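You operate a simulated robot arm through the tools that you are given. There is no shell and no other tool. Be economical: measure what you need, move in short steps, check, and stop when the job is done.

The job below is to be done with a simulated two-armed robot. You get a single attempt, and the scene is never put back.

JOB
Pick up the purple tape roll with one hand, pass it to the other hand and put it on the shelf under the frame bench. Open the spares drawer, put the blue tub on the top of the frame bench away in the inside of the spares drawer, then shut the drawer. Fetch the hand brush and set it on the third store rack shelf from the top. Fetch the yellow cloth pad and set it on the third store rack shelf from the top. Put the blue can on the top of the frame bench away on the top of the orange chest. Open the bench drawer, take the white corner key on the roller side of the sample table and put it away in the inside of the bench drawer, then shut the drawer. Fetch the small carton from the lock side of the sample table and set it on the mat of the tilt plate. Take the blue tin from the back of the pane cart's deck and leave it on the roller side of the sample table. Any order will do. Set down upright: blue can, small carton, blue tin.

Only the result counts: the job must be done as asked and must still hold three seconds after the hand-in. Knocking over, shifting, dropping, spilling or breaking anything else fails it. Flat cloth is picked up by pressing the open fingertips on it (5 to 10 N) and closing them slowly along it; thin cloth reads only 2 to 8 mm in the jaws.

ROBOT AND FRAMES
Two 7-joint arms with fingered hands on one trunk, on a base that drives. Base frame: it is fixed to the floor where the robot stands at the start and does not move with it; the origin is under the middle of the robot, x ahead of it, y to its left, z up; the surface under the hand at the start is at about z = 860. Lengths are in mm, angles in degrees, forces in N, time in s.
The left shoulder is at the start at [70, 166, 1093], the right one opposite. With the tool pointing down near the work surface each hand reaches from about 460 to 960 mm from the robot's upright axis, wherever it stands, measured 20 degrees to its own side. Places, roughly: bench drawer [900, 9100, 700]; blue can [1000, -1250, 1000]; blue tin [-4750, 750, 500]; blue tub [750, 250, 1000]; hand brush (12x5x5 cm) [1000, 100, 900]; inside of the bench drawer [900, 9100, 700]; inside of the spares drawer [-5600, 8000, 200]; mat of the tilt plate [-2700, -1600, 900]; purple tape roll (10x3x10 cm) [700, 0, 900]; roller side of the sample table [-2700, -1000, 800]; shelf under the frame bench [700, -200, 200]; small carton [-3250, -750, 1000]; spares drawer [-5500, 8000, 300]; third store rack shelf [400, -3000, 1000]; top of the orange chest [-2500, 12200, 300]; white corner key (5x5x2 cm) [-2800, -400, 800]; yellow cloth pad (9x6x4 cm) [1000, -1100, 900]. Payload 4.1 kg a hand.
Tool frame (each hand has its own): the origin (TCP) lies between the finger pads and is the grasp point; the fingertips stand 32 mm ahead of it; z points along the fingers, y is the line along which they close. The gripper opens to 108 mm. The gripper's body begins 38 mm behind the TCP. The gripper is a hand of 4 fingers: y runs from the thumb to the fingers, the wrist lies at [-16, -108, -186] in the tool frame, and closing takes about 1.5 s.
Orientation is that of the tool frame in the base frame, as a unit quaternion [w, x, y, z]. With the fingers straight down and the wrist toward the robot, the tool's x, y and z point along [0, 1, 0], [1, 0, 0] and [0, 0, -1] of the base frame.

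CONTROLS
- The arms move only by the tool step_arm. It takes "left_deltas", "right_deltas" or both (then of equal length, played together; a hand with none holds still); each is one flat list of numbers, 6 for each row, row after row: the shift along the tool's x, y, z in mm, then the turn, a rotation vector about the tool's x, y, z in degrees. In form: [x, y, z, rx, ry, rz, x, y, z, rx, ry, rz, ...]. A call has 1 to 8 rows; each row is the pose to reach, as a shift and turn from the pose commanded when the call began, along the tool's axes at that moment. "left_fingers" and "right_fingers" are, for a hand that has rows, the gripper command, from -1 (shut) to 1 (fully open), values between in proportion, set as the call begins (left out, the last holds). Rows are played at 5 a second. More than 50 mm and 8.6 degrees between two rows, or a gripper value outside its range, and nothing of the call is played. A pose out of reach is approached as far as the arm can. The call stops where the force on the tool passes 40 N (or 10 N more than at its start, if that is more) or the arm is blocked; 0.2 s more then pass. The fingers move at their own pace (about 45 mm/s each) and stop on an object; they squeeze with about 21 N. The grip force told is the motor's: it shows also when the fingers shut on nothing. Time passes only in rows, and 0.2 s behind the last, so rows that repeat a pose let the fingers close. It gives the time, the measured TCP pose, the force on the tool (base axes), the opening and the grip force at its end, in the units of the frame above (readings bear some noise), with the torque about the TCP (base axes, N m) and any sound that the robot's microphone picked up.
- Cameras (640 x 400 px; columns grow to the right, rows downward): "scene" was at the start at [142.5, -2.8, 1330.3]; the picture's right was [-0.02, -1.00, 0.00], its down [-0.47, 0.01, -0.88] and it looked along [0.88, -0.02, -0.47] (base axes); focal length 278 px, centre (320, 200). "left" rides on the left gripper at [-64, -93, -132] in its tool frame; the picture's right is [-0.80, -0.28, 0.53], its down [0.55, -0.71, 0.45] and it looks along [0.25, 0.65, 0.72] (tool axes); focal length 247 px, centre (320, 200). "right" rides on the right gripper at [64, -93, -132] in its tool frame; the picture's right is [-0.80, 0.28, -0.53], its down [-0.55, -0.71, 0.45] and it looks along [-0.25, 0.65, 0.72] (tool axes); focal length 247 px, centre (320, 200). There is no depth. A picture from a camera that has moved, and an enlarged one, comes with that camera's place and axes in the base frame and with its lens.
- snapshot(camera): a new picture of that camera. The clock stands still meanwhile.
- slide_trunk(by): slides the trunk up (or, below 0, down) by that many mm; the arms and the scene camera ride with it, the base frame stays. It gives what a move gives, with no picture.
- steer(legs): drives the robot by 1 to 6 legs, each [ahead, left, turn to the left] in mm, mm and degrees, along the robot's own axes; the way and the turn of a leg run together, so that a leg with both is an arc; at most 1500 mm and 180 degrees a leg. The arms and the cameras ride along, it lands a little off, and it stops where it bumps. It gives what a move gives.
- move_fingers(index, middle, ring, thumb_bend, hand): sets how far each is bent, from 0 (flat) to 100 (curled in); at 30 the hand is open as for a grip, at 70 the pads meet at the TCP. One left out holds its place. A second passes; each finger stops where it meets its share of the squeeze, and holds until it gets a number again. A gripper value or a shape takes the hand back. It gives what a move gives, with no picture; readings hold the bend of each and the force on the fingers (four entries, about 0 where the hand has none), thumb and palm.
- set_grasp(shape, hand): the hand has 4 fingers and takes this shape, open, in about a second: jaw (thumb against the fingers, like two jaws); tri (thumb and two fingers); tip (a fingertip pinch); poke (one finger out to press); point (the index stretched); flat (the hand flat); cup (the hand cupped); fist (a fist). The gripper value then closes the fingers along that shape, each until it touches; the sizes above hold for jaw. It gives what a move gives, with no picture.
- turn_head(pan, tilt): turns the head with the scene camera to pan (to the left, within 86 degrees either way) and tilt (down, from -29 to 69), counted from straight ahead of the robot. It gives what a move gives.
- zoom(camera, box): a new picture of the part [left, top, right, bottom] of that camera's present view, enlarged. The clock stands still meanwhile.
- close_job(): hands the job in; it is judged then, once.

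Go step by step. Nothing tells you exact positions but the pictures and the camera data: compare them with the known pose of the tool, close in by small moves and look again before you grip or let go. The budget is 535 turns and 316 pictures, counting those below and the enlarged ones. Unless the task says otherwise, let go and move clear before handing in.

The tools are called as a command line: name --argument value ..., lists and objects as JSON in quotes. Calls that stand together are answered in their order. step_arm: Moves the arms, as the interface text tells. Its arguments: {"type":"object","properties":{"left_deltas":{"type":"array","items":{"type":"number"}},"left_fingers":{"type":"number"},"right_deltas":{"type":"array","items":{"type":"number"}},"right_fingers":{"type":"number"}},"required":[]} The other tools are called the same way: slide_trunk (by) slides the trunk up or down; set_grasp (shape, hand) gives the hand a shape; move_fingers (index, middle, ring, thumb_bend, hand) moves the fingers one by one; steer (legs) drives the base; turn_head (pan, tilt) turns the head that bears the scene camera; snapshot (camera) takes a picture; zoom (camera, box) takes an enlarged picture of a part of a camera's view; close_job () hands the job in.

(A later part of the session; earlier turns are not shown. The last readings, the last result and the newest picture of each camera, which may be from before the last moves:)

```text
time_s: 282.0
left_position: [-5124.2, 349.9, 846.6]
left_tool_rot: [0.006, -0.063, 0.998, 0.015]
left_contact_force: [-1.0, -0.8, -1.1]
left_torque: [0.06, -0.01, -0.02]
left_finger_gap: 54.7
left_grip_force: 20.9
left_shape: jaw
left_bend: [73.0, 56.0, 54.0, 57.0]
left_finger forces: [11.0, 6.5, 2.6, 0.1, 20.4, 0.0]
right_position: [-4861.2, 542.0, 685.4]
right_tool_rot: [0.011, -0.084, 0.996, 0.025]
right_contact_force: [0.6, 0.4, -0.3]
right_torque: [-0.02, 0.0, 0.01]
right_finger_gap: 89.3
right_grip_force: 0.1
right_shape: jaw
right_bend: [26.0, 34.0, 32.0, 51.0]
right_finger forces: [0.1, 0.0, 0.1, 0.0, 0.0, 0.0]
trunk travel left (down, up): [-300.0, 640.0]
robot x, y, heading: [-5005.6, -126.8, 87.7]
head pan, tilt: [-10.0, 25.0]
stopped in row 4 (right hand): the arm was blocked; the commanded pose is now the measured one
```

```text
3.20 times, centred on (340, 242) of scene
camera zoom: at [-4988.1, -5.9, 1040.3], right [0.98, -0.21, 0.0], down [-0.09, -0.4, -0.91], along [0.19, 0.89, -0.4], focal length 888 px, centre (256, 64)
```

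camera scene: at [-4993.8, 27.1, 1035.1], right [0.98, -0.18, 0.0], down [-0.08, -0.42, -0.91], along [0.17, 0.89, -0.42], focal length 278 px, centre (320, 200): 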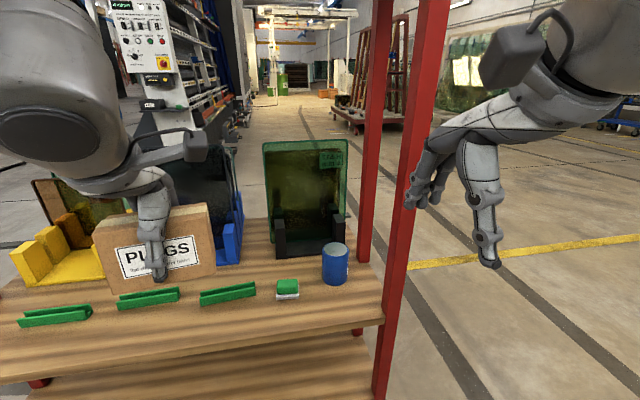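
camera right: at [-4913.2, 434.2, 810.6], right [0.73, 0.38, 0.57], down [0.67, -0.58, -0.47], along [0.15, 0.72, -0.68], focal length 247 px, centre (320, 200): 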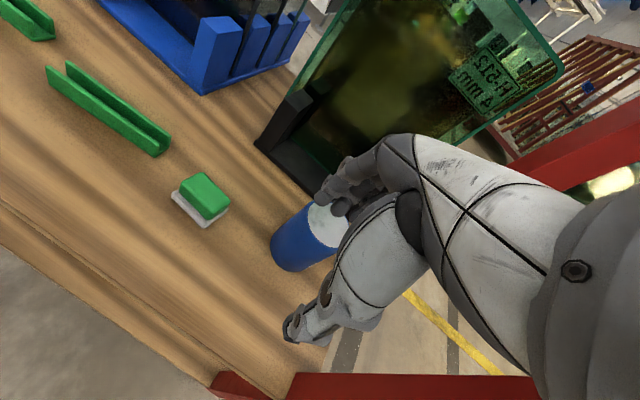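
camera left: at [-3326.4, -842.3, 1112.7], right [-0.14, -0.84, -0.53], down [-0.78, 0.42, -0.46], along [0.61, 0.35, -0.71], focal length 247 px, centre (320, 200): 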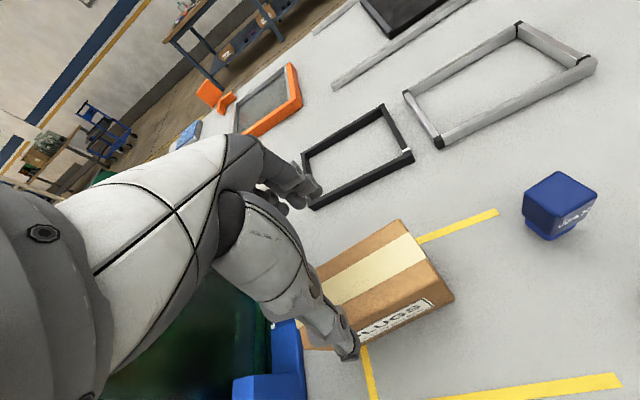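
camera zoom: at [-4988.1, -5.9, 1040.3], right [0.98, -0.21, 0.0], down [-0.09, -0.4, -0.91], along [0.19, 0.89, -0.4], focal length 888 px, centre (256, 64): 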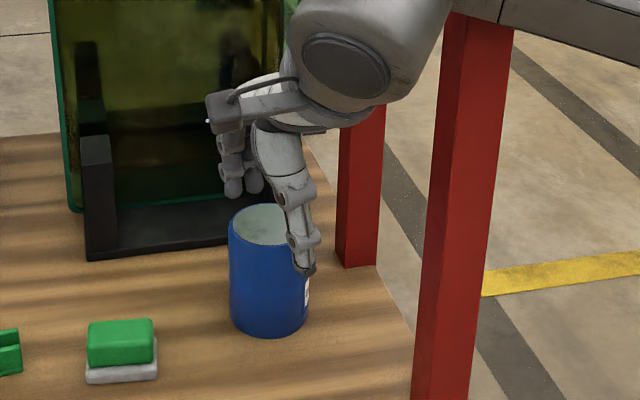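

The right forearm met the front post. I draw the hand straight back out, then reposition the robot further left so that the arm comes in from the left side.

step_arm --right_deltas '[0, -40, 0, 0, 0, 0, 0, -80, 0, 0, 0, 0, 0, -120, 0, 0, 0, 0, 0, -160, 0, 0, 0, 0, 0, -200, 0, 0, 0, 0, 0, -240, 0, 0, 0, 0, 0, -270, 0, 0, 0, 0]'

snapshot --camera "scene"

```text
time_s: 283.6
left_position: [-5121.1, 366.2, 835.6]
left_tool_rot: [0.004, -0.065, 0.998, 0.005]
left_contact_force: [0.8, 0.0, -2.4]
left_torque: [0.05, 0.02, 0.0]
left_finger_gap: 54.8
left_grip_force: 20.9
left_shape: jaw
left_bend: [73.0, 56.0, 54.0, 57.0]
left_finger forces: [11.1, 6.5, 2.7, 0.0, 20.3, 0.0]
right_position: [-4811.5, 291.7, 659.9]
right_tool_rot: [0.008, -0.078, 0.997, 0.013]
right_contact_force: [-0.2, 0.4, 0.3]
right_torque: [0.02, 0.01, 0.0]
right_finger_gap: 89.4
right_grip_force: 0.1
right_shape: jaw
right_bend: [26.0, 34.0, 32.0, 51.0]
right_finger forces: [0.0, 0.0, 0.0, 0.0, 0.0, 0.1]
trunk travel left (down, up): [-300.0, 640.0]
robot x, y, heading: [-5004.3, -123.5, 88.0]
head pan, tilt: [-10.0, 25.0]
```

```text
228 pictures are left
camera scene: at [-4983.6, 14.8, 1035.1], right [0.98, -0.21, 0.0], down [-0.09, -0.41, -0.91], along [0.19, 0.89, -0.42], focal length 278 px, centre (320, 200)
```

scene: 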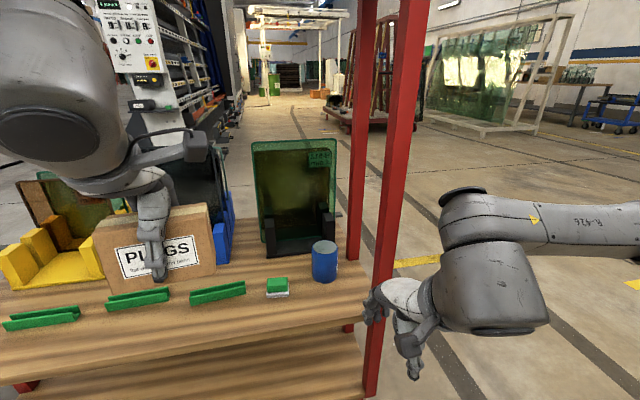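

The cart and tin have not moved. I shift the robot 300 mm left and reorient the hand.

steer --legs '[[0, 300, 2]]'

step_arm --right_deltas '[-20, 20, 0, 0, 0, 6, -40, 40, 0, 0, 0, 12, -60, 60, 0, 0, 0, 18, -80, 80, 0, 0, 0, 24, -100, 100, 0, 0, 0, 31]'

snapshot --camera "scene"

```text
time_s: 285.7
left_position: [-5440.9, 366.2, 833.8]
left_tool_rot: [0.004, -0.083, 0.997, 0.004]
left_contact_force: [-0.2, -0.3, -2.2]
left_torque: [0.06, -0.07, 0.0]
left_finger_gap: 54.7
left_grip_force: 20.9
left_shape: jaw
left_bend: [73.0, 56.0, 54.0, 57.0]
left_finger forces: [11.1, 6.4, 2.7, 0.0, 20.3, 0.1]
right_position: [-5128.3, 304.9, 659.8]
right_tool_rot: [0.008, -0.096, 0.995, 0.014]
right_contact_force: [0.0, 0.1, -0.1]
right_torque: [-0.01, -0.02, -0.06]
right_finger_gap: 89.3
right_grip_force: 0.1
right_shape: jaw
right_bend: [26.0, 34.0, 32.0, 51.0]
right_finger forces: [0.0, 0.1, 0.1, 0.0, 0.0, 0.0]
trunk travel left (down, up): [-300.0, 640.0]
robot x, y, heading: [-5306.6, -121.3, 90.1]
head pan, tilt: [-10.0, 25.0]
```

```text
time_s: 286.9
left_position: [-5439.7, 368.0, 834.9]
left_tool_rot: [0.004, -0.083, 0.997, 0.005]
left_contact_force: [-0.2, -0.4, -2.0]
left_torque: [0.01, 0.0, 0.02]
left_finger_gap: 54.7
left_grip_force: 21.1
left_shape: jaw
left_bend: [73.0, 56.0, 54.0, 57.0]
left_finger forces: [11.0, 6.6, 2.8, 0.0, 20.3, 0.0]
right_position: [-5049.1, 421.3, 663.7]
right_tool_rot: [0.004, 0.174, 0.985, 0.014]
right_contact_force: [-1.3, 0.3, 1.1]
right_torque: [0.0, -0.01, 0.01]
right_finger_gap: 89.1
right_grip_force: 0.1
right_shape: jaw
right_bend: [26.0, 34.0, 32.0, 51.0]
right_finger forces: [0.0, 0.0, 0.1, 0.0, 0.1, 0.1]
trunk travel left (down, up): [-300.0, 640.0]
robot x, y, heading: [-5303.5, -118.9, 90.1]
head pan, tilt: [-10.0, 25.0]
```

```text
227 pictures are left
camera scene: at [-5289.7, 21.3, 1035.0], right [0.98, -0.17, 0.0], down [-0.07, -0.42, -0.91], along [0.16, 0.89, -0.42], focal length 278 px, centre (320, 200)
```

scene: 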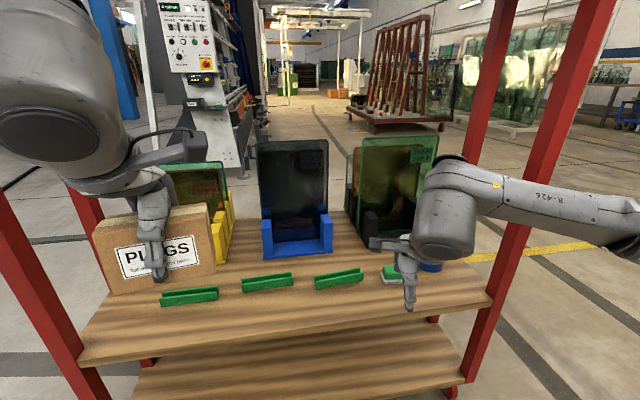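

The elbow still stands out to the right. I shift 110 mm more to the left so the arm straightens, and turn the hand a bit more.

steer --legs '[[-10, 112, 0]]'

step_arm --right_deltas '[-40, 12, 0, 0, 0, 4, -80, 24, 0, 0, 0, 8, -120, 36, 0, 0, 0, 11, -160, 48, 0, 0, 0, 11, -190, 60, 0, 0, 0, 11]'

snapshot --camera "scene"

snapshot --camera "right"

```text
time_s: 288.1
left_position: [-5553.0, 357.8, 834.1]
left_tool_rot: [0.004, -0.083, 0.997, 0.005]
left_contact_force: [0.7, -0.3, -2.4]
left_torque: [0.03, -0.02, 0.01]
left_finger_gap: 54.6
left_grip_force: 21.0
left_shape: jaw
left_bend: [73.0, 56.0, 54.0, 57.0]
left_finger forces: [11.0, 6.6, 2.7, 0.0, 20.4, 0.0]
right_position: [-5162.3, 411.5, 665.4]
right_tool_rot: [0.006, 0.173, 0.985, 0.015]
right_contact_force: [-0.3, -1.6, 0.1]
right_torque: [0.05, -0.02, 0.0]
right_finger_gap: 89.3
right_grip_force: 0.0
right_shape: jaw
right_bend: [26.0, 34.0, 32.0, 51.0]
right_finger forces: [0.0, 0.0, 0.0, 0.1, 0.0, 0.0]
trunk travel left (down, up): [-300.0, 640.0]
robot x, y, heading: [-5417.0, -128.8, 90.1]
head pan, tilt: [-10.0, 25.0]
```

```text
time_s: 289.3
left_position: [-5552.2, 355.9, 834.3]
left_tool_rot: [0.003, -0.083, 0.997, 0.004]
left_contact_force: [-0.4, 0.4, -1.9]
left_torque: [-0.01, 0.0, 0.0]
left_finger_gap: 54.9
left_grip_force: 20.8
left_shape: jaw
left_bend: [73.0, 56.0, 54.0, 57.0]
left_finger forces: [11.0, 6.5, 2.7, 0.0, 20.4, 0.0]
right_position: [-4961.3, 402.5, 668.6]
right_tool_rot: [0.002, 0.266, 0.964, 0.016]
right_contact_force: [0.6, 0.0, 0.4]
right_torque: [-0.01, -0.05, 0.03]
right_finger_gap: 89.3
right_grip_force: 0.0
right_shape: jaw
right_bend: [26.0, 34.0, 32.0, 51.0]
right_finger forces: [0.0, 0.1, 0.0, 0.0, 0.1, 0.0]
trunk travel left (down, up): [-300.0, 640.0]
robot x, y, heading: [-5417.7, -134.3, 90.3]
head pan, tilt: [-10.0, 25.0]
```

```text
226 pictures are left
camera scene: at [-5401.6, 10.8, 1035.1], right [0.98, -0.17, 0.0], down [-0.07, -0.42, -0.91], along [0.16, 0.89, -0.42], focal length 278 px, centre (320, 200)
```

scene: 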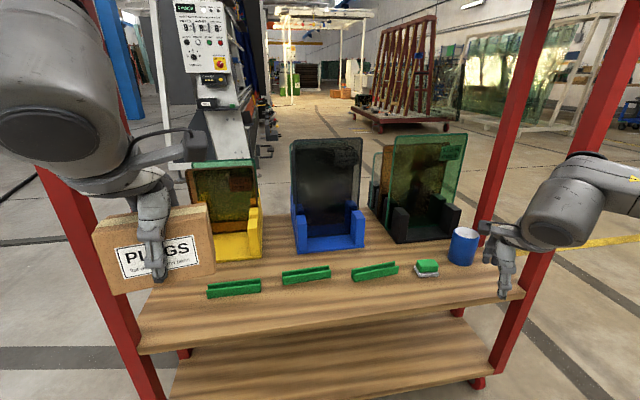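

```text
225 pictures are left
camera right: at [-5067.4, 352.8, 796.4], right [0.82, -0.18, 0.54], down [0.12, -0.87, -0.47], along [0.56, 0.45, -0.7], focal length 247 px, centre (320, 200)
```

right: 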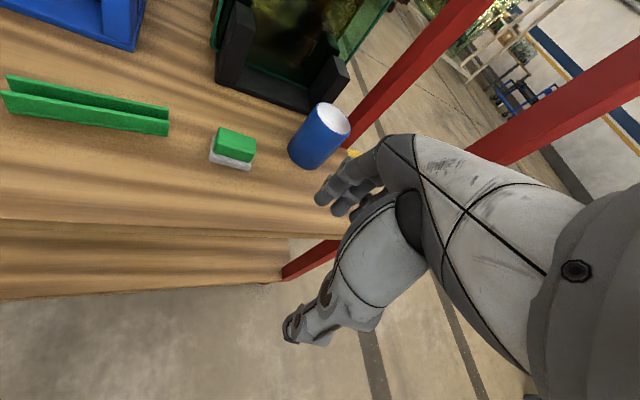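

The right forearm would again come close to the post; the left arm, with its elbow on the other side, suits this tin better. So I deliver the carton first and come back for the tin with the left hand. I retract, rise and drive round to the front of the table.

step_arm --right_deltas '[10, -40, -10, 0, 0, -8, 20, -80, -20, 0, 0, -16, 40, -110, -30, 0, 0, -24, 60, -130, -40, 0, 0, -31, 60, -130, -80, 0, 0, -31]'

slide_trunk --by 400

steer --legs '[[0, -1500, 0], [870, 0, 0], [0, -1500, 0], [0, -500, 0], [0, 0, 90], [0, 1000, 0]]'

turn_head --pan 10 --tilt 28

snapshot --camera "scene"

```text
time_s: 290.5
left_position: [-5552.1, 356.9, 834.9]
left_tool_rot: [0.004, -0.082, 0.997, 0.005]
left_contact_force: [-0.5, -0.7, -2.4]
left_torque: [0.0, -0.02, 0.01]
left_finger_gap: 55.0
left_grip_force: 20.9
left_shape: jaw
left_bend: [73.0, 56.0, 54.0, 57.0]
left_finger forces: [11.0, 6.5, 2.7, 0.0, 20.2, 0.0]
right_position: [-5082.3, 319.4, 743.8]
right_tool_rot: [0.007, -0.002, 1.0, 0.014]
right_contact_force: [0.7, 0.3, -0.3]
right_torque: [-0.04, 0.01, 0.01]
right_finger_gap: 89.4
right_grip_force: 0.2
right_shape: jaw
right_bend: [26.0, 34.0, 32.0, 51.0]
right_finger forces: [0.0, 0.0, 0.0, 0.1, 0.0, 0.0]
trunk travel left (down, up): [-300.0, 640.0]
robot x, y, heading: [-5418.5, -128.7, 90.1]
head pan, tilt: [-10.0, 25.0]
```

```text
time_s: 294.3
left_position: [-5551.6, 357.6, 1234.0]
left_tool_rot: [0.003, -0.083, 0.997, 0.005]
left_contact_force: [-0.6, -0.1, -1.8]
left_torque: [0.0, 0.0, 0.02]
left_finger_gap: 54.7
left_grip_force: 20.5
left_shape: jaw
left_bend: [73.0, 56.0, 54.0, 57.0]
left_finger forces: [11.0, 6.5, 2.6, 0.0, 20.2, 0.1]
right_position: [-5079.8, 320.2, 1143.4]
right_tool_rot: [0.007, 0.0, 1.0, 0.012]
right_contact_force: [-0.2, 0.3, 0.6]
right_torque: [-0.04, 0.0, 0.02]
right_finger_gap: 89.2
right_grip_force: 0.0
right_shape: jaw
right_bend: [26.0, 34.0, 32.0, 51.0]
right_finger forces: [0.0, 0.0, 0.0, 0.1, 0.0, 0.0]
trunk travel left (down, up): [-700.0, 240.0]
robot x, y, heading: [-5420.4, -128.9, 89.9]
head pan, tilt: [-10.0, 25.0]
```

```text
time_s: 324.2
left_position: [-2409.1, -412.0, 1234.9]
left_tool_rot: [0.001, 0.764, -0.645, -0.006]
left_contact_force: [-0.5, -0.7, -1.8]
left_torque: [0.0, 0.02, 0.0]
left_finger_gap: 54.7
left_grip_force: 20.4
left_shape: jaw
left_bend: [73.0, 56.0, 54.0, 57.0]
left_finger forces: [10.6, 6.1, 2.6, 0.0, 19.2, 0.1]
right_position: [-2372.7, 58.4, 1142.6]
right_tool_rot: [0.005, 0.709, -0.705, -0.014]
right_contact_force: [-0.1, 0.4, 0.4]
right_torque: [-0.01, -0.04, 0.02]
right_finger_gap: 89.3
right_grip_force: 0.0
right_shape: jaw
right_bend: [26.0, 34.0, 32.0, 51.0]
right_finger forces: [0.0, 0.0, 0.0, 0.0, 0.1, 0.0]
trunk travel left (down, up): [-700.0, 240.0]
robot x, y, heading: [-1924.0, -274.2, -179.9]
head pan, tilt: [-10.0, 25.0]
```

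```text
time_s: 325.0
left_position: [-2407.3, -411.6, 1234.2]
left_tool_rot: [0.0, 0.764, -0.645, -0.005]
left_contact_force: [-0.3, 0.0, -1.7]
left_torque: [0.04, 0.03, -0.02]
left_finger_gap: 54.6
left_grip_force: 21.0
left_shape: jaw
left_bend: [73.0, 56.0, 54.0, 57.0]
left_finger forces: [10.7, 6.1, 2.5, 0.1, 19.2, 0.1]
right_position: [-2372.7, 57.7, 1144.4]
right_tool_rot: [0.005, 0.709, -0.705, -0.015]
right_contact_force: [-0.1, 0.0, 0.2]
right_torque: [0.02, -0.06, -0.01]
right_finger_gap: 89.2
right_grip_force: 0.0
right_shape: jaw
right_bend: [26.0, 34.0, 32.0, 51.0]
right_finger forces: [0.0, 0.1, 0.0, 0.0, 0.0, 0.0]
trunk travel left (down, up): [-700.0, 240.0]
robot x, y, heading: [-1921.2, -279.6, -179.9]
head pan, tilt: [10.0, 28.0]
```

```text
224 pictures are left
camera scene: at [-2061.3, -294.2, 1430.3], right [-0.18, 0.98, 0.0], down [0.46, 0.08, -0.88], along [-0.87, -0.16, -0.47], focal length 278 px, centre (320, 200)
```

scene: 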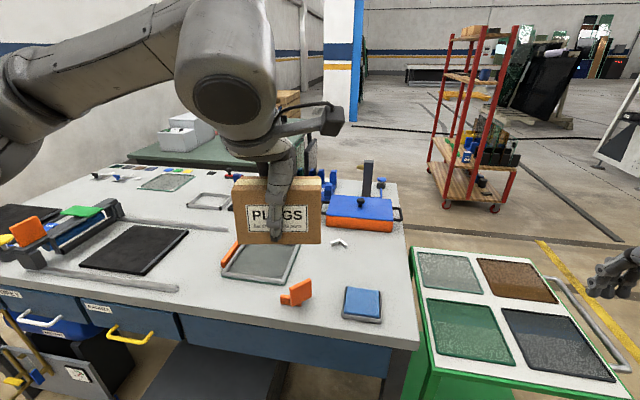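

The carton is steady in the left hand. I slide on to the tilt plate (mat centre about [−2716, −1630]).

steer --legs '[[0, 1185, 0]]'

turn_head --pan 10 --tilt 35

snapshot --camera "scene"

snapshot --camera "left"

```text
time_s: 331.0
left_position: [-2405.1, -1590.0, 1235.5]
left_tool_rot: [0.001, 0.763, -0.646, -0.005]
left_contact_force: [0.5, -0.2, -1.7]
left_torque: [0.01, 0.02, 0.02]
left_finger_gap: 54.5
left_grip_force: 21.0
left_shape: jaw
left_bend: [73.0, 56.0, 54.0, 57.0]
left_finger forces: [10.6, 6.2, 2.6, 0.0, 19.3, 0.0]
right_position: [-2369.2, -1119.5, 1142.2]
right_tool_rot: [0.004, 0.708, -0.706, -0.014]
right_contact_force: [-0.6, 1.1, -1.4]
right_torque: [0.04, -0.03, -0.02]
right_finger_gap: 89.4
right_grip_force: 0.0
right_shape: jaw
right_bend: [26.0, 34.0, 32.0, 51.0]
right_finger forces: [0.0, 0.0, 0.0, 0.1, 0.0, 0.0]
trunk travel left (down, up): [-700.0, 240.0]
robot x, y, heading: [-1919.2, -1459.3, -180.0]
head pan, tilt: [10.0, 28.0]
```

```text
time_s: 331.7
left_position: [-2405.2, -1591.3, 1234.6]
left_tool_rot: [0.001, 0.764, -0.645, -0.006]
left_contact_force: [0.3, -0.7, -2.5]
left_torque: [0.02, -0.04, -0.02]
left_finger_gap: 54.6
left_grip_force: 21.2
left_shape: jaw
left_bend: [73.0, 56.0, 54.0, 57.0]
left_finger forces: [10.6, 6.1, 2.5, 0.0, 19.2, 0.0]
right_position: [-2368.7, -1119.2, 1143.9]
right_tool_rot: [0.005, 0.708, -0.706, -0.015]
right_contact_force: [0.7, 0.4, 1.0]
right_torque: [0.01, -0.03, 0.01]
right_finger_gap: 89.2
right_grip_force: 0.1
right_shape: jaw
right_bend: [26.0, 34.0, 32.0, 51.0]
right_finger forces: [0.0, 0.1, 0.0, 0.1, 0.0, 0.1]
trunk travel left (down, up): [-700.0, 240.0]
robot x, y, heading: [-1919.3, -1456.0, -179.9]
head pan, tilt: [10.0, 35.0]
```

```text
223 pictures are left
camera scene: at [-2054.7, -1472.5, 1419.3], right [-0.18, 0.98, 0.0], down [0.56, 0.1, -0.82], along [-0.81, -0.14, -0.57], focal length 278 px, centre (320, 200)
```

scene: 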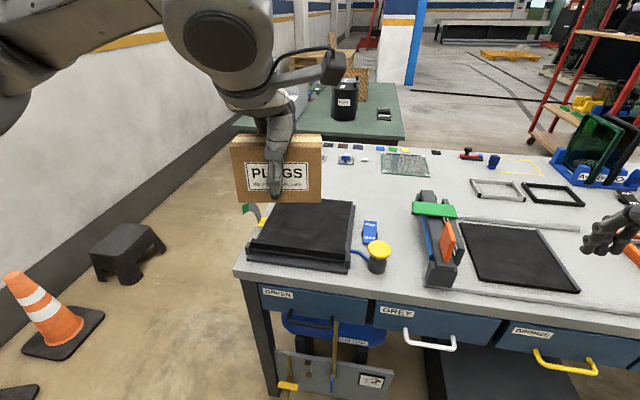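

```text
222 pictures are left
camera left: at [-2322.8, -1511.8, 1365.6], right [0.14, 0.84, -0.53], down [0.78, -0.42, -0.46], along [-0.61, -0.35, -0.71], focal length 247 px, centre (320, 200)
```

left: 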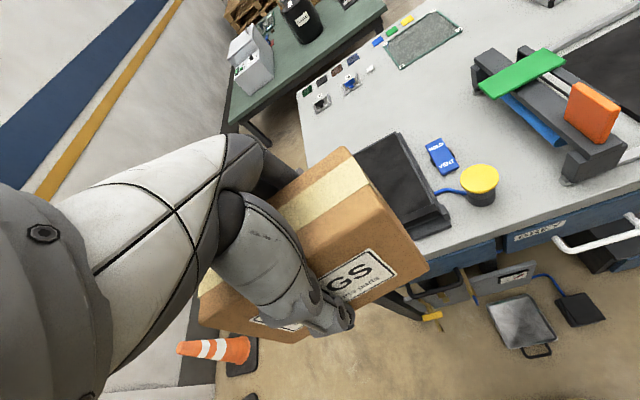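

I zoom on the tilt plate to check its surface and level.

zoom --camera "scene" --box '[220, 180, 420, 305]'

```text
3.20 times, centred on (320, 242) of scene
camera zoom: at [-2054.7, -1472.5, 1419.3], right [-0.18, 0.98, 0.0], down [0.56, 0.1, -0.82], along [-0.81, -0.14, -0.57], focal length 888 px, centre (320, 64)
```

zoom: 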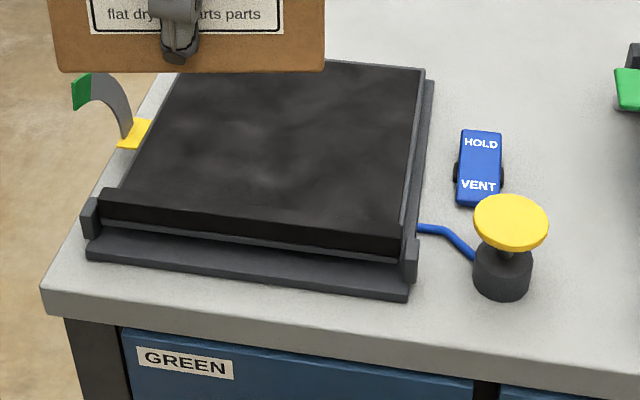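

The plate is level enough, mat at z≈870. I bring the carton over the mat centre.

step_arm --left_deltas '[-3, 38, 29, 0, 0, 1.2, -6, 76, 58, 0, 0, 2.4, -9, 114, 88, 0, 0, 3.6, -11, 153, 117, 0, 0, 4.8, -14, 191, 147, 0, 0, 6, -17, 229, 176, 0, 0, 7.2, -20, 267, 205, 0, 0, 8.4, -23, 305, 235, 0, 0, 9.7]'

zoom --camera "scene" --box '[180, 130, 420, 280]'

snapshot --camera "left"

```text
time_s: 333.5
left_position: [-2713.7, -1615.4, 1001.7]
left_tool_rot: [-0.001, -0.706, 0.708, 0.005]
left_contact_force: [0.7, -0.7, -2.5]
left_torque: [0.0, -0.01, -0.01]
left_finger_gap: 54.5
left_grip_force: 21.0
left_shape: jaw
left_bend: [73.0, 56.0, 54.0, 57.0]
left_finger forces: [10.6, 6.2, 2.7, 0.1, 19.4, 0.0]
right_position: [-2370.7, -1119.2, 1141.1]
right_tool_rot: [0.004, 0.708, -0.706, -0.014]
right_contact_force: [-0.2, -0.3, 0.1]
right_torque: [0.04, -0.02, 0.02]
right_finger_gap: 89.3
right_grip_force: 0.0
right_shape: jaw
right_bend: [26.0, 34.0, 32.0, 51.0]
right_finger forces: [0.0, 0.0, 0.1, 0.0, 0.1, 0.0]
trunk travel left (down, up): [-700.0, 240.0]
robot x, y, heading: [-1915.1, -1455.5, -180.0]
head pan, tilt: [10.0, 35.0]
```

```text
2.67 times, centred on (300, 205) of scene
camera zoom: at [-2056.9, -1471.9, 1419.1], right [-0.18, 0.98, 0.0], down [0.57, 0.1, -0.82], along [-0.81, -0.14, -0.58], focal length 740 px, centre (373, 187)
```

zoom: 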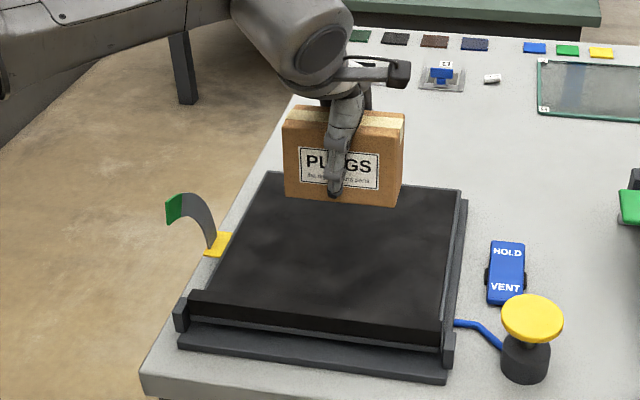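

```text
219 pictures are left
camera left: at [-2619.5, -1552.1, 1132.7], right [0.28, 0.8, -0.53], down [0.7, -0.55, -0.46], along [-0.66, -0.24, -0.71], focal length 247 px, centre (320, 200)
```

left: 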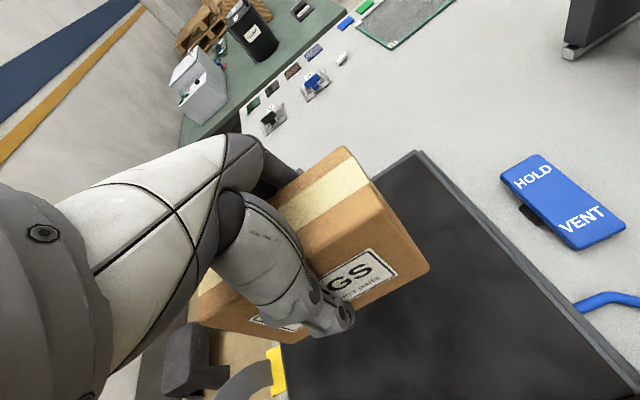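

The carton is above the middle of the mat. I lower it gently to contact.

step_arm --left_deltas '[0, 0, 25, 0, 0, 0, 0, 0, 42, 0, 0, 0, 0, 0, 50, 0, 0, 0, 0, 0, 56, 0, 0, 0, 0, 0, 61, 0, 0, 0, 0, 0, 66, 0, 0, 0, 0, 0, 71, 0, 0, 0, 0, 0, 76, 0, 0, 0]'

zoom --camera "scene" --box '[180, 130, 420, 280]'

```text
time_s: 335.3
left_position: [-2713.5, -1616.3, 927.6]
left_tool_rot: [-0.002, -0.706, 0.708, 0.007]
left_contact_force: [-0.7, 0.1, -0.7]
left_torque: [0.03, 0.03, 0.0]
left_finger_gap: 54.6
left_grip_force: 21.3
left_shape: jaw
left_bend: [73.0, 56.0, 54.0, 57.0]
left_finger forces: [10.8, 6.3, 2.8, 0.0, 19.3, 0.0]
right_position: [-2369.9, -1119.6, 1142.8]
right_tool_rot: [0.006, 0.708, -0.706, -0.015]
right_contact_force: [-0.3, 0.1, -0.8]
right_torque: [0.0, 0.01, 0.0]
right_finger_gap: 88.8
right_grip_force: 0.0
right_shape: jaw
right_bend: [26.0, 34.0, 32.0, 51.0]
right_finger forces: [0.1, 0.0, 0.0, 0.0, 0.1, 0.0]
trunk travel left (down, up): [-700.0, 240.0]
robot x, y, heading: [-1918.1, -1456.1, -179.8]
head pan, tilt: [10.0, 35.0]
```

```text
2.67 times, centred on (300, 205) of scene
camera zoom: at [-2054.6, -1472.3, 1419.4], right [-0.18, 0.98, 0.0], down [0.56, 0.1, -0.82], along [-0.81, -0.14, -0.57], focal length 740 px, centre (373, 187)
```

zoom: 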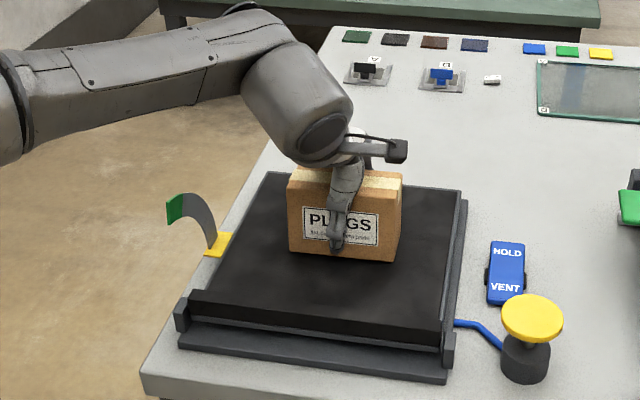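

It is just about touching. I lower a few more millimetres.

step_arm --left_deltas '[0, 0, 3, 0, 0, 0, 0, 0, 6, 0, 0, 0, 0, 0, 9, 0, 0, 0, 0, 0, 12, 0, 0, 0]'

```text
time_s: 336.3
left_position: [-2710.8, -1616.2, 922.2]
left_tool_rot: [-0.004, -0.707, 0.708, 0.011]
left_contact_force: [-1.2, -5.7, 38.6]
left_torque: [-0.15, 0.83, -0.09]
left_finger_gap: 53.9
left_grip_force: 21.2
left_shape: jaw
left_bend: [74.0, 55.0, 53.0, 59.0]
left_finger forces: [15.2, 10.0, 3.2, 0.1, 31.8, 0.1]
right_position: [-2363.6, -1119.1, 1145.8]
right_tool_rot: [0.006, 0.708, -0.706, -0.016]
right_contact_force: [-1.0, -0.6, -0.2]
right_torque: [0.01, -0.01, -0.04]
right_finger_gap: 89.1
right_grip_force: 0.2
right_shape: jaw
right_bend: [26.0, 34.0, 32.0, 51.0]
right_finger forces: [0.0, 0.1, 0.1, 0.0, 0.0, 0.1]
trunk travel left (down, up): [-700.0, 240.0]
robot x, y, heading: [-1922.2, -1456.9, -179.8]
head pan, tilt: [10.0, 35.0]
```

Firm contact now. I ease off 6 mm, open and lift away.

step_arm --left_deltas '[0, 0, -4, 0, 0, 0, 0, 0, -7, 0, 0, 0]'

step_arm --left_deltas '[0, 0, 0, 0, 0, 0, 0, 0, 0, 0, 0, 0, 0, 0, 0, 0, 0, 0, 0, 0, 0, 0, 0, 0, 0, 0, 0, 0, 0, 0]' --left_fingers 0.6

zoom --camera "scene" --box '[180, 130, 420, 280]'

```text
time_s: 336.9
left_position: [-2710.4, -1615.7, 922.4]
left_tool_rot: [-0.003, -0.707, 0.708, 0.005]
left_contact_force: [-3.9, -2.7, 21.5]
left_torque: [-0.06, 0.63, -0.11]
left_finger_gap: 53.7
left_grip_force: 20.7
left_shape: jaw
left_bend: [74.0, 55.0, 52.0, 60.0]
left_finger forces: [14.4, 8.8, 2.9, 0.0, 25.6, 0.0]
right_position: [-2366.3, -1119.9, 1144.4]
right_tool_rot: [0.006, 0.708, -0.706, -0.016]
right_contact_force: [-0.1, 0.5, -0.1]
right_torque: [0.03, 0.0, 0.0]
right_finger_gap: 89.3
right_grip_force: 0.1
right_shape: jaw
right_bend: [26.0, 34.0, 32.0, 51.0]
right_finger forces: [0.0, 0.1, 0.1, 0.1, 0.0, 0.1]
trunk travel left (down, up): [-700.0, 240.0]
robot x, y, heading: [-1917.7, -1454.3, -180.0]
head pan, tilt: [10.0, 35.0]
```

```text
time_s: 338.1
left_position: [-2712.0, -1615.4, 922.8]
left_tool_rot: [-0.002, -0.706, 0.708, 0.006]
left_contact_force: [4.0, -0.9, 4.3]
left_torque: [-0.01, -0.03, 0.03]
left_finger_gap: 86.1
left_grip_force: 0.0
left_shape: jaw
left_bend: [26.0, 35.0, 32.0, 54.0]
left_finger forces: [0.0, 0.1, 0.1, 0.0, 5.1, 0.1]
right_position: [-2367.9, -1118.5, 1144.0]
right_tool_rot: [0.006, 0.708, -0.706, -0.015]
right_contact_force: [-0.7, 0.1, -0.8]
right_torque: [-0.02, 0.0, 0.02]
right_finger_gap: 89.2
right_grip_force: 0.2
right_shape: jaw
right_bend: [26.0, 34.0, 32.0, 51.0]
right_finger forces: [0.0, 0.0, 0.1, 0.0, 0.2, 0.1]
trunk travel left (down, up): [-700.0, 240.0]
robot x, y, heading: [-1914.8, -1454.2, -180.1]
head pan, tilt: [10.0, 35.0]
```

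```text
2.67 times, centred on (300, 205) of scene
camera zoom: at [-2053.1, -1471.9, 1419.5], right [-0.18, 0.98, 0.0], down [0.56, 0.1, -0.82], along [-0.81, -0.14, -0.57], focal length 740 px, centre (373, 187)
```

zoom: 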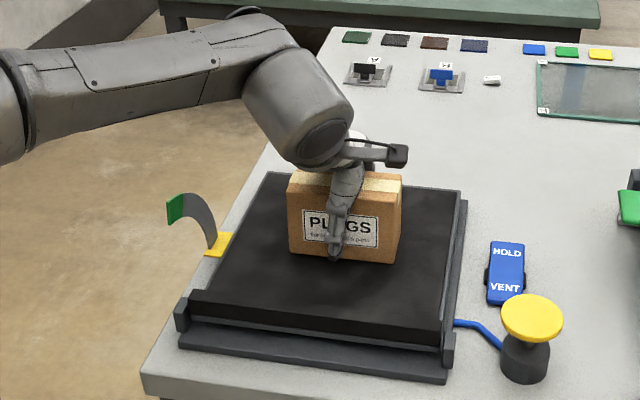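

The thumb still touches lightly, so I open fully and lift straight up.

step_arm --left_deltas '[0, 0, 0, 0, 0, 0, 0, 0, 0, 0, 0, 0, 0, 0, 0, 0, 0, 0]' --left_fingers 1

step_arm --left_deltas '[0, -6, 0, 0, 0, 0, 0, -6, -15, 0, 0, 0, 0, -6, -40, 0, 0, 0, 0, -6, -80, 0, 0, 0, 0, -6, -125, 0, 0, 0, 0, -40, -160, 0, 0, 0, 0, -85, -180, 0, 0, 0, 0, -130, -200, 0, 0, 0]'

zoom --camera "scene" --box '[180, 130, 420, 280]'

```text
time_s: 338.9
left_position: [-2711.5, -1616.2, 921.5]
left_tool_rot: [-0.002, -0.706, 0.708, 0.006]
left_contact_force: [3.2, 0.0, 5.6]
left_torque: [0.0, -0.04, 0.0]
left_finger_gap: 107.8
left_grip_force: 0.0
left_shape: jaw
left_bend: [30.0, 30.0, 30.0, 30.0]
left_finger forces: [0.0, 0.1, 0.0, 0.0, 5.6, 0.0]
right_position: [-2367.2, -1119.1, 1144.4]
right_tool_rot: [0.005, 0.708, -0.706, -0.015]
right_contact_force: [0.5, -0.4, 0.2]
right_torque: [0.04, -0.01, 0.0]
right_finger_gap: 89.3
right_grip_force: 0.1
right_shape: jaw
right_bend: [26.0, 34.0, 32.0, 51.0]
right_finger forces: [0.0, 0.1, 0.0, 0.0, 0.1, 0.1]
trunk travel left (down, up): [-700.0, 240.0]
robot x, y, heading: [-1920.6, -1458.3, -179.8]
head pan, tilt: [10.0, 35.0]
```

```text
time_s: 340.7
left_position: [-2578.6, -1618.6, 1121.8]
left_tool_rot: [-0.002, -0.706, 0.708, 0.006]
left_contact_force: [-0.5, 0.4, -0.1]
left_torque: [0.01, 0.0, 0.03]
left_finger_gap: 107.8
left_grip_force: 0.0
left_shape: jaw
left_bend: [30.0, 30.0, 30.0, 30.0]
left_finger forces: [0.1, 0.0, 0.0, 0.0, 0.1, 0.0]
right_position: [-2367.8, -1119.0, 1144.6]
right_tool_rot: [0.005, 0.708, -0.706, -0.015]
right_contact_force: [0.2, -0.5, 0.3]
right_torque: [0.01, -0.01, -0.01]
right_finger_gap: 89.6
right_grip_force: 0.1
right_shape: jaw
right_bend: [26.0, 34.0, 32.0, 51.0]
right_finger forces: [0.1, 0.0, 0.0, 0.0, 0.0, 0.0]
trunk travel left (down, up): [-700.0, 240.0]
robot x, y, heading: [-1920.7, -1453.5, -180.1]
head pan, tilt: [10.0, 35.0]
```

```text
2.67 times, centred on (300, 205) of scene
camera zoom: at [-2052.7, -1472.3, 1419.5], right [-0.18, 0.98, 0.0], down [0.56, 0.1, -0.82], along [-0.81, -0.14, -0.57], focal length 740 px, centre (373, 187)
```

zoom: 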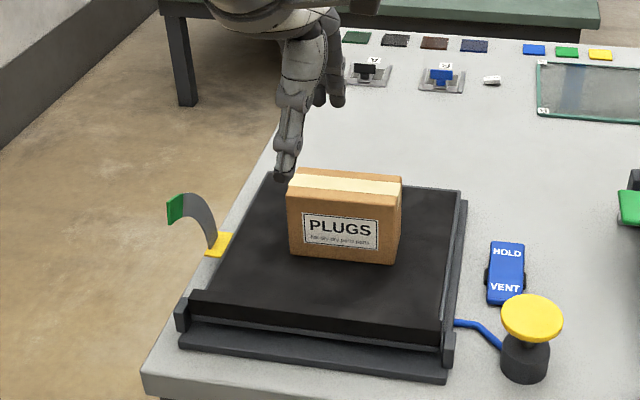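

The carton stands upright on the mat. Now back to the pane cart with the left hand free.

steer --legs '[[0, -1450, 0], [0, -740, 0], [1450, 0, 0], [530, 0, 0], [0, 870, 0], [0, 0, -90]]'

turn_head --pan 0 --tilt 28

step_arm --left_deltas '[0, -40, 0, 0, 0, 0, 0, -80, 0, 0, 0, 0, 0, -120, 0, 0, 0, 0, 0, -160, 0, 0, 0, 0]' --left_fingers 0.65

steer --legs '[[0, 790, 0]]'

slide_trunk --by -400

snapshot --camera "scene"

```text
time_s: 369.1
left_position: [-4067.8, 544.7, 1119.8]
left_tool_rot: [0.003, 0.017, 1.0, 0.005]
left_contact_force: [-0.2, 0.1, -0.2]
left_torque: [-0.04, 0.0, -0.05]
left_finger_gap: 107.7
left_grip_force: 0.0
left_shape: jaw
left_bend: [30.0, 30.0, 30.0, 30.0]
left_finger forces: [0.0, 0.0, 0.1, 0.0, 0.0, 0.0]
right_position: [-3577.3, 314.9, 1143.5]
right_tool_rot: [0.007, 0.015, 1.0, 0.014]
right_contact_force: [-0.6, 0.0, 0.1]
right_torque: [0.0, -0.02, 0.01]
right_finger_gap: 89.1
right_grip_force: 0.1
right_shape: jaw
right_bend: [26.0, 34.0, 32.0, 51.0]
right_finger forces: [0.0, 0.0, 0.0, 0.1, 0.0, 0.0]
trunk travel left (down, up): [-700.0, 240.0]
robot x, y, heading: [-3929.0, -121.6, 88.2]
head pan, tilt: [10.0, 35.0]
```

```text
time_s: 369.8
left_position: [-4067.7, 544.6, 1120.5]
left_tool_rot: [0.004, 0.017, 1.0, 0.005]
left_contact_force: [0.3, 0.4, 0.1]
left_torque: [-0.02, 0.0, 0.03]
left_finger_gap: 107.9
left_grip_force: 0.0
left_shape: jaw
left_bend: [30.0, 30.0, 30.0, 30.0]
left_finger forces: [0.0, 0.1, 0.0, 0.0, 0.0, 0.1]
right_position: [-3575.5, 317.0, 1143.1]
right_tool_rot: [0.007, 0.016, 1.0, 0.013]
right_contact_force: [0.9, 1.2, -0.6]
right_torque: [0.03, -0.01, 0.01]
right_finger_gap: 89.2
right_grip_force: 0.1
right_shape: jaw
right_bend: [26.0, 34.0, 32.0, 51.0]
right_finger forces: [0.0, 0.0, 0.0, 0.0, 0.0, 0.1]
trunk travel left (down, up): [-700.0, 240.0]
robot x, y, heading: [-3923.8, -125.2, 88.2]
head pan, tilt: [0.0, 28.0]
```

```text
time_s: 370.8
left_position: [-4073.9, 383.2, 1119.8]
left_tool_rot: [0.003, 0.018, 1.0, 0.006]
left_contact_force: [-1.0, 0.2, -0.6]
left_torque: [0.03, -0.04, -0.01]
left_finger_gap: 89.1
left_grip_force: 0.0
left_shape: jaw
left_bend: [26.0, 34.0, 32.0, 51.0]
left_finger forces: [0.1, 0.1, 0.1, 0.0, 0.0, 0.0]
right_position: [-3577.5, 314.7, 1144.5]
right_tool_rot: [0.007, 0.016, 1.0, 0.014]
right_contact_force: [0.2, -0.2, -0.5]
right_torque: [0.0, -0.01, 0.02]
right_finger_gap: 89.3
right_grip_force: 0.1
right_shape: jaw
right_bend: [26.0, 34.0, 32.0, 51.0]
right_finger forces: [0.0, 0.1, 0.0, 0.1, 0.0, 0.1]
trunk travel left (down, up): [-700.0, 240.0]
robot x, y, heading: [-3925.2, -120.0, 88.1]
head pan, tilt: [0.0, 28.0]
```

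```text
time_s: 375.0
left_position: [-4862.2, 408.9, 1119.6]
left_tool_rot: [0.003, 0.018, 1.0, 0.004]
left_contact_force: [0.8, 0.3, 0.9]
left_torque: [0.03, -0.03, 0.01]
left_finger_gap: 89.3
left_grip_force: 0.0
left_shape: jaw
left_bend: [26.0, 34.0, 32.0, 51.0]
left_finger forces: [0.0, 0.1, 0.0, 0.0, 0.0, 0.1]
right_position: [-4366.5, 342.1, 1143.4]
right_tool_rot: [0.008, 0.014, 1.0, 0.013]
right_contact_force: [-0.5, 0.1, -0.1]
right_torque: [0.0, 0.03, -0.01]
right_finger_gap: 89.1
right_grip_force: 0.1
right_shape: jaw
right_bend: [26.0, 34.0, 32.0, 51.0]
right_finger forces: [0.0, 0.0, 0.0, 0.1, 0.1, 0.1]
trunk travel left (down, up): [-700.0, 240.0]
robot x, y, heading: [-4715.5, -98.5, 88.1]
head pan, tilt: [0.0, 28.0]
```

```text
time_s: 378.9
left_position: [-4861.0, 408.9, 719.4]
left_tool_rot: [0.002, 0.018, 1.0, 0.005]
left_contact_force: [0.6, 0.1, -0.1]
left_torque: [-0.02, 0.0, 0.0]
left_finger_gap: 89.5
left_grip_force: 0.1
left_shape: jaw
left_bend: [26.0, 34.0, 32.0, 51.0]
left_finger forces: [0.0, 0.1, 0.1, 0.0, 0.1, 0.0]
right_position: [-4366.0, 340.7, 743.6]
right_tool_rot: [0.007, 0.015, 1.0, 0.014]
right_contact_force: [-0.5, 0.5, 0.5]
right_torque: [-0.03, 0.0, 0.0]
right_finger_gap: 89.3
right_grip_force: 0.1
right_shape: jaw
right_bend: [26.0, 34.0, 32.0, 51.0]
right_finger forces: [0.0, 0.1, 0.0, 0.0, 0.0, 0.0]
trunk travel left (down, up): [-300.0, 640.0]
robot x, y, heading: [-4714.6, -98.7, 88.4]
head pan, tilt: [0.0, 28.0]
```

```text
215 pictures are left
camera scene: at [-4711.2, 42.7, 1030.3], right [1.0, -0.03, 0.0], down [-0.01, -0.47, -0.88], along [0.03, 0.88, -0.47], focal length 278 px, centre (320, 200)
```

scene: 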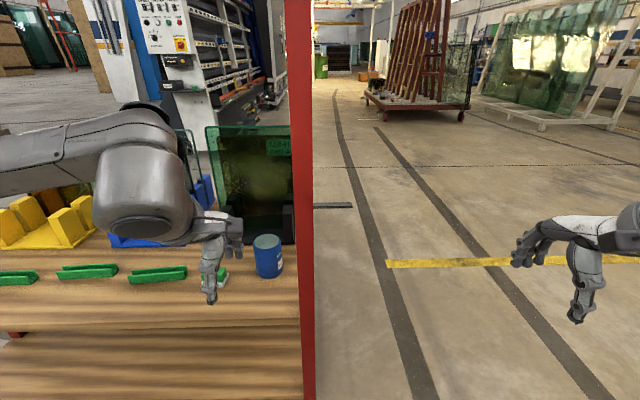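

The geometry is clean from here: the left arm comes in from the left of the post. I move the hand above the tin.

step_arm --left_deltas '[-4, 40, 10, 0, 0, 0, -8, 80, 20, 0, 0, 0, -12, 120, 30, 0, 0, 0, -15, 160, 40, 0, 0, 0, -18, 200, 50, 0, 0, 0, -20, 233, 57, 0, 0, 0]'

snapshot --camera "left"

zoom --camera "scene" --box '[180, 170, 340, 290]'

```text
time_s: 380.2
left_position: [-4833.6, 642.5, 663.9]
left_tool_rot: [0.003, 0.017, 1.0, 0.005]
left_contact_force: [0.2, -1.5, 0.7]
left_torque: [0.01, 0.0, 0.02]
left_finger_gap: 89.2
left_grip_force: 0.1
left_shape: jaw
left_bend: [26.0, 34.0, 32.0, 51.0]
left_finger forces: [0.0, 0.0, 0.0, 0.0, 0.0, 0.0]
right_position: [-4365.4, 341.4, 742.7]
right_tool_rot: [0.006, 0.014, 1.0, 0.013]
right_contact_force: [0.5, -0.5, -0.8]
right_torque: [0.0, -0.02, 0.0]
right_finger_gap: 88.7
right_grip_force: 0.0
right_shape: jaw
right_bend: [26.0, 34.0, 32.0, 51.0]
right_finger forces: [0.0, 0.0, 0.1, 0.1, 0.1, 0.1]
trunk travel left (down, up): [-300.0, 640.0]
robot x, y, heading: [-4714.6, -97.0, 88.2]
head pan, tilt: [0.0, 28.0]
```

```text
214 pictures are left
camera left: at [-4772.9, 546.4, 795.3], right [0.79, -0.31, -0.53], down [-0.57, -0.68, -0.46], along [-0.22, 0.67, -0.71], focal length 247 px, centre (320, 200)
```

left: 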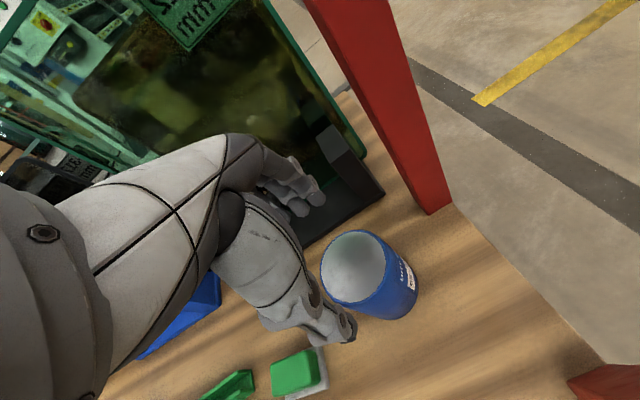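

```text
3.33 times, centred on (260, 230) of scene
camera zoom: at [-4711.0, 43.1, 1030.2], right [1.0, -0.03, 0.0], down [-0.01, -0.47, -0.88], along [0.03, 0.88, -0.47], focal length 925 px, centre (520, 100)
```

zoom: 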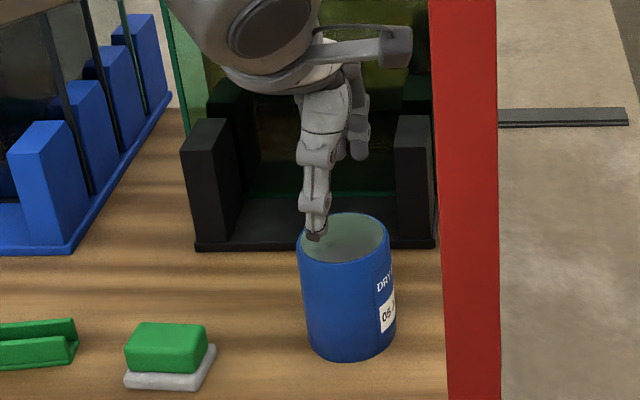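

The holder is well behind (front at y≈739), so I can open fully. I centre on [−4829, 642], descend and close.

step_arm --left_deltas '[-4, 0, 0, 0, 0, 0, -4, 0, 0, 0, 0, 0, -4, 0, 25, 0, 0, 0, -4, 0, 50, 0, 0, 0, -4, 0, 75, 0, 0, 0, -4, 0, 100, 0, 0, 0]' --left_fingers 1

zoom --camera "scene" --box '[180, 170, 340, 290]'

snapshot --camera "left"

```text
time_s: 381.6
left_position: [-4828.5, 642.9, 566.8]
left_tool_rot: [0.003, 0.017, 1.0, 0.007]
left_contact_force: [1.8, 2.5, 3.3]
left_torque: [0.1, -0.03, -0.04]
left_finger_gap: 107.7
left_grip_force: 0.1
left_shape: jaw
left_bend: [29.0, 30.0, 30.0, 30.0]
left_finger forces: [3.6, 0.0, 0.0, 0.0, 0.0, 0.0]
right_position: [-4365.6, 339.8, 744.2]
right_tool_rot: [0.007, 0.015, 1.0, 0.014]
right_contact_force: [0.5, 0.0, -0.4]
right_torque: [-0.01, -0.01, 0.0]
right_finger_gap: 88.9
right_grip_force: 0.0
right_shape: jaw
right_bend: [26.0, 34.0, 32.0, 51.0]
right_finger forces: [0.1, 0.0, 0.0, 0.1, 0.1, 0.0]
trunk travel left (down, up): [-300.0, 640.0]
robot x, y, heading: [-4718.1, -96.0, 88.3]
head pan, tilt: [0.0, 28.0]
```

```text
3.33 times, centred on (260, 230) of scene
camera zoom: at [-4711.0, 42.6, 1030.5], right [1.0, -0.03, 0.0], down [-0.01, -0.47, -0.88], along [0.03, 0.88, -0.47], focal length 925 px, centre (520, 100)
```

zoom: 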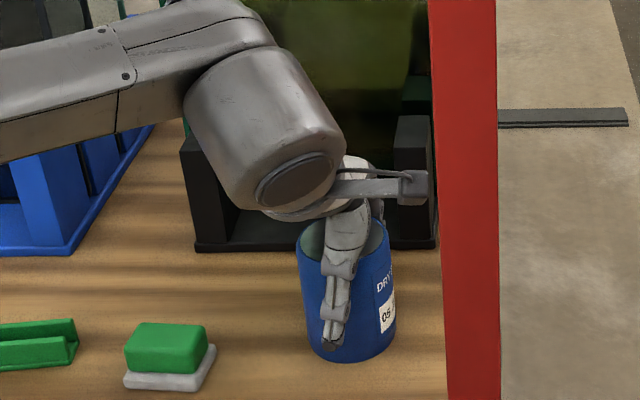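

```text
211 pictures are left
camera left: at [-4767.6, 546.9, 697.4], right [0.79, -0.3, -0.53], down [-0.57, -0.68, -0.46], along [-0.22, 0.67, -0.71], focal length 247 px, centre (320, 200)
```

left: 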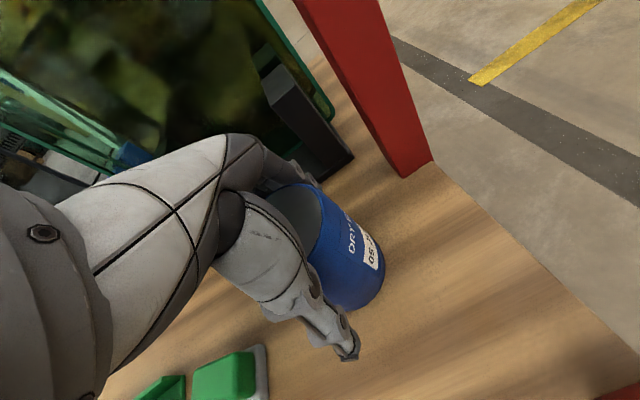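

The tin is between thumb and fingers. I close.

step_arm --left_deltas '[-5, 0, 0, 0, 0, 0, -5, 0, 0, 0, 0, 0, -5, 0, 0, 0, 0, 0, -5, 0, 0, 0, 0, 0, -5, 0, 0, 0, 0, 0, -5, 0, 0, 0, 0, 0, -5, 0, 0, 0, 0, 0]' --left_fingers -1

zoom --camera "scene" --box '[180, 170, 340, 290]'

```text
time_s: 383.2
left_position: [-4824.1, 642.0, 565.6]
left_tool_rot: [0.003, 0.017, 1.0, 0.005]
left_contact_force: [-0.1, -2.0, 0.2]
left_torque: [-0.28, 0.0, 0.01]
left_finger_gap: 73.4
left_grip_force: 21.1
left_shape: jaw
left_bend: [36.0, 37.0, 35.0, 69.0]
left_finger forces: [11.0, 6.3, 0.2, 0.0, 18.3, 0.0]
right_position: [-4365.6, 341.1, 744.2]
right_tool_rot: [0.007, 0.015, 1.0, 0.014]
right_contact_force: [0.3, -0.3, 0.5]
right_torque: [-0.02, 0.0, 0.01]
right_finger_gap: 89.5
right_grip_force: 0.0
right_shape: jaw
right_bend: [26.0, 34.0, 32.0, 51.0]
right_finger forces: [0.0, 0.1, 0.0, 0.1, 0.0, 0.1]
trunk travel left (down, up): [-300.0, 640.0]
robot x, y, heading: [-4717.2, -96.9, 88.2]
head pan, tilt: [0.0, 28.0]
```

```text
3.33 times, centred on (260, 230) of scene
camera zoom: at [-4711.1, 42.7, 1030.3], right [1.0, -0.03, 0.0], down [-0.01, -0.47, -0.88], along [0.03, 0.88, -0.47], focal length 925 px, centre (520, 100)
```

zoom: 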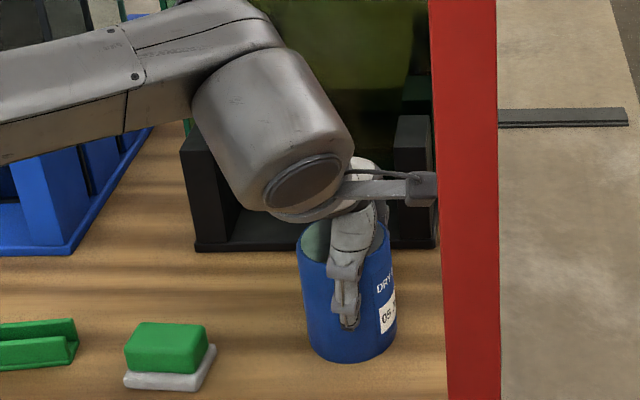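

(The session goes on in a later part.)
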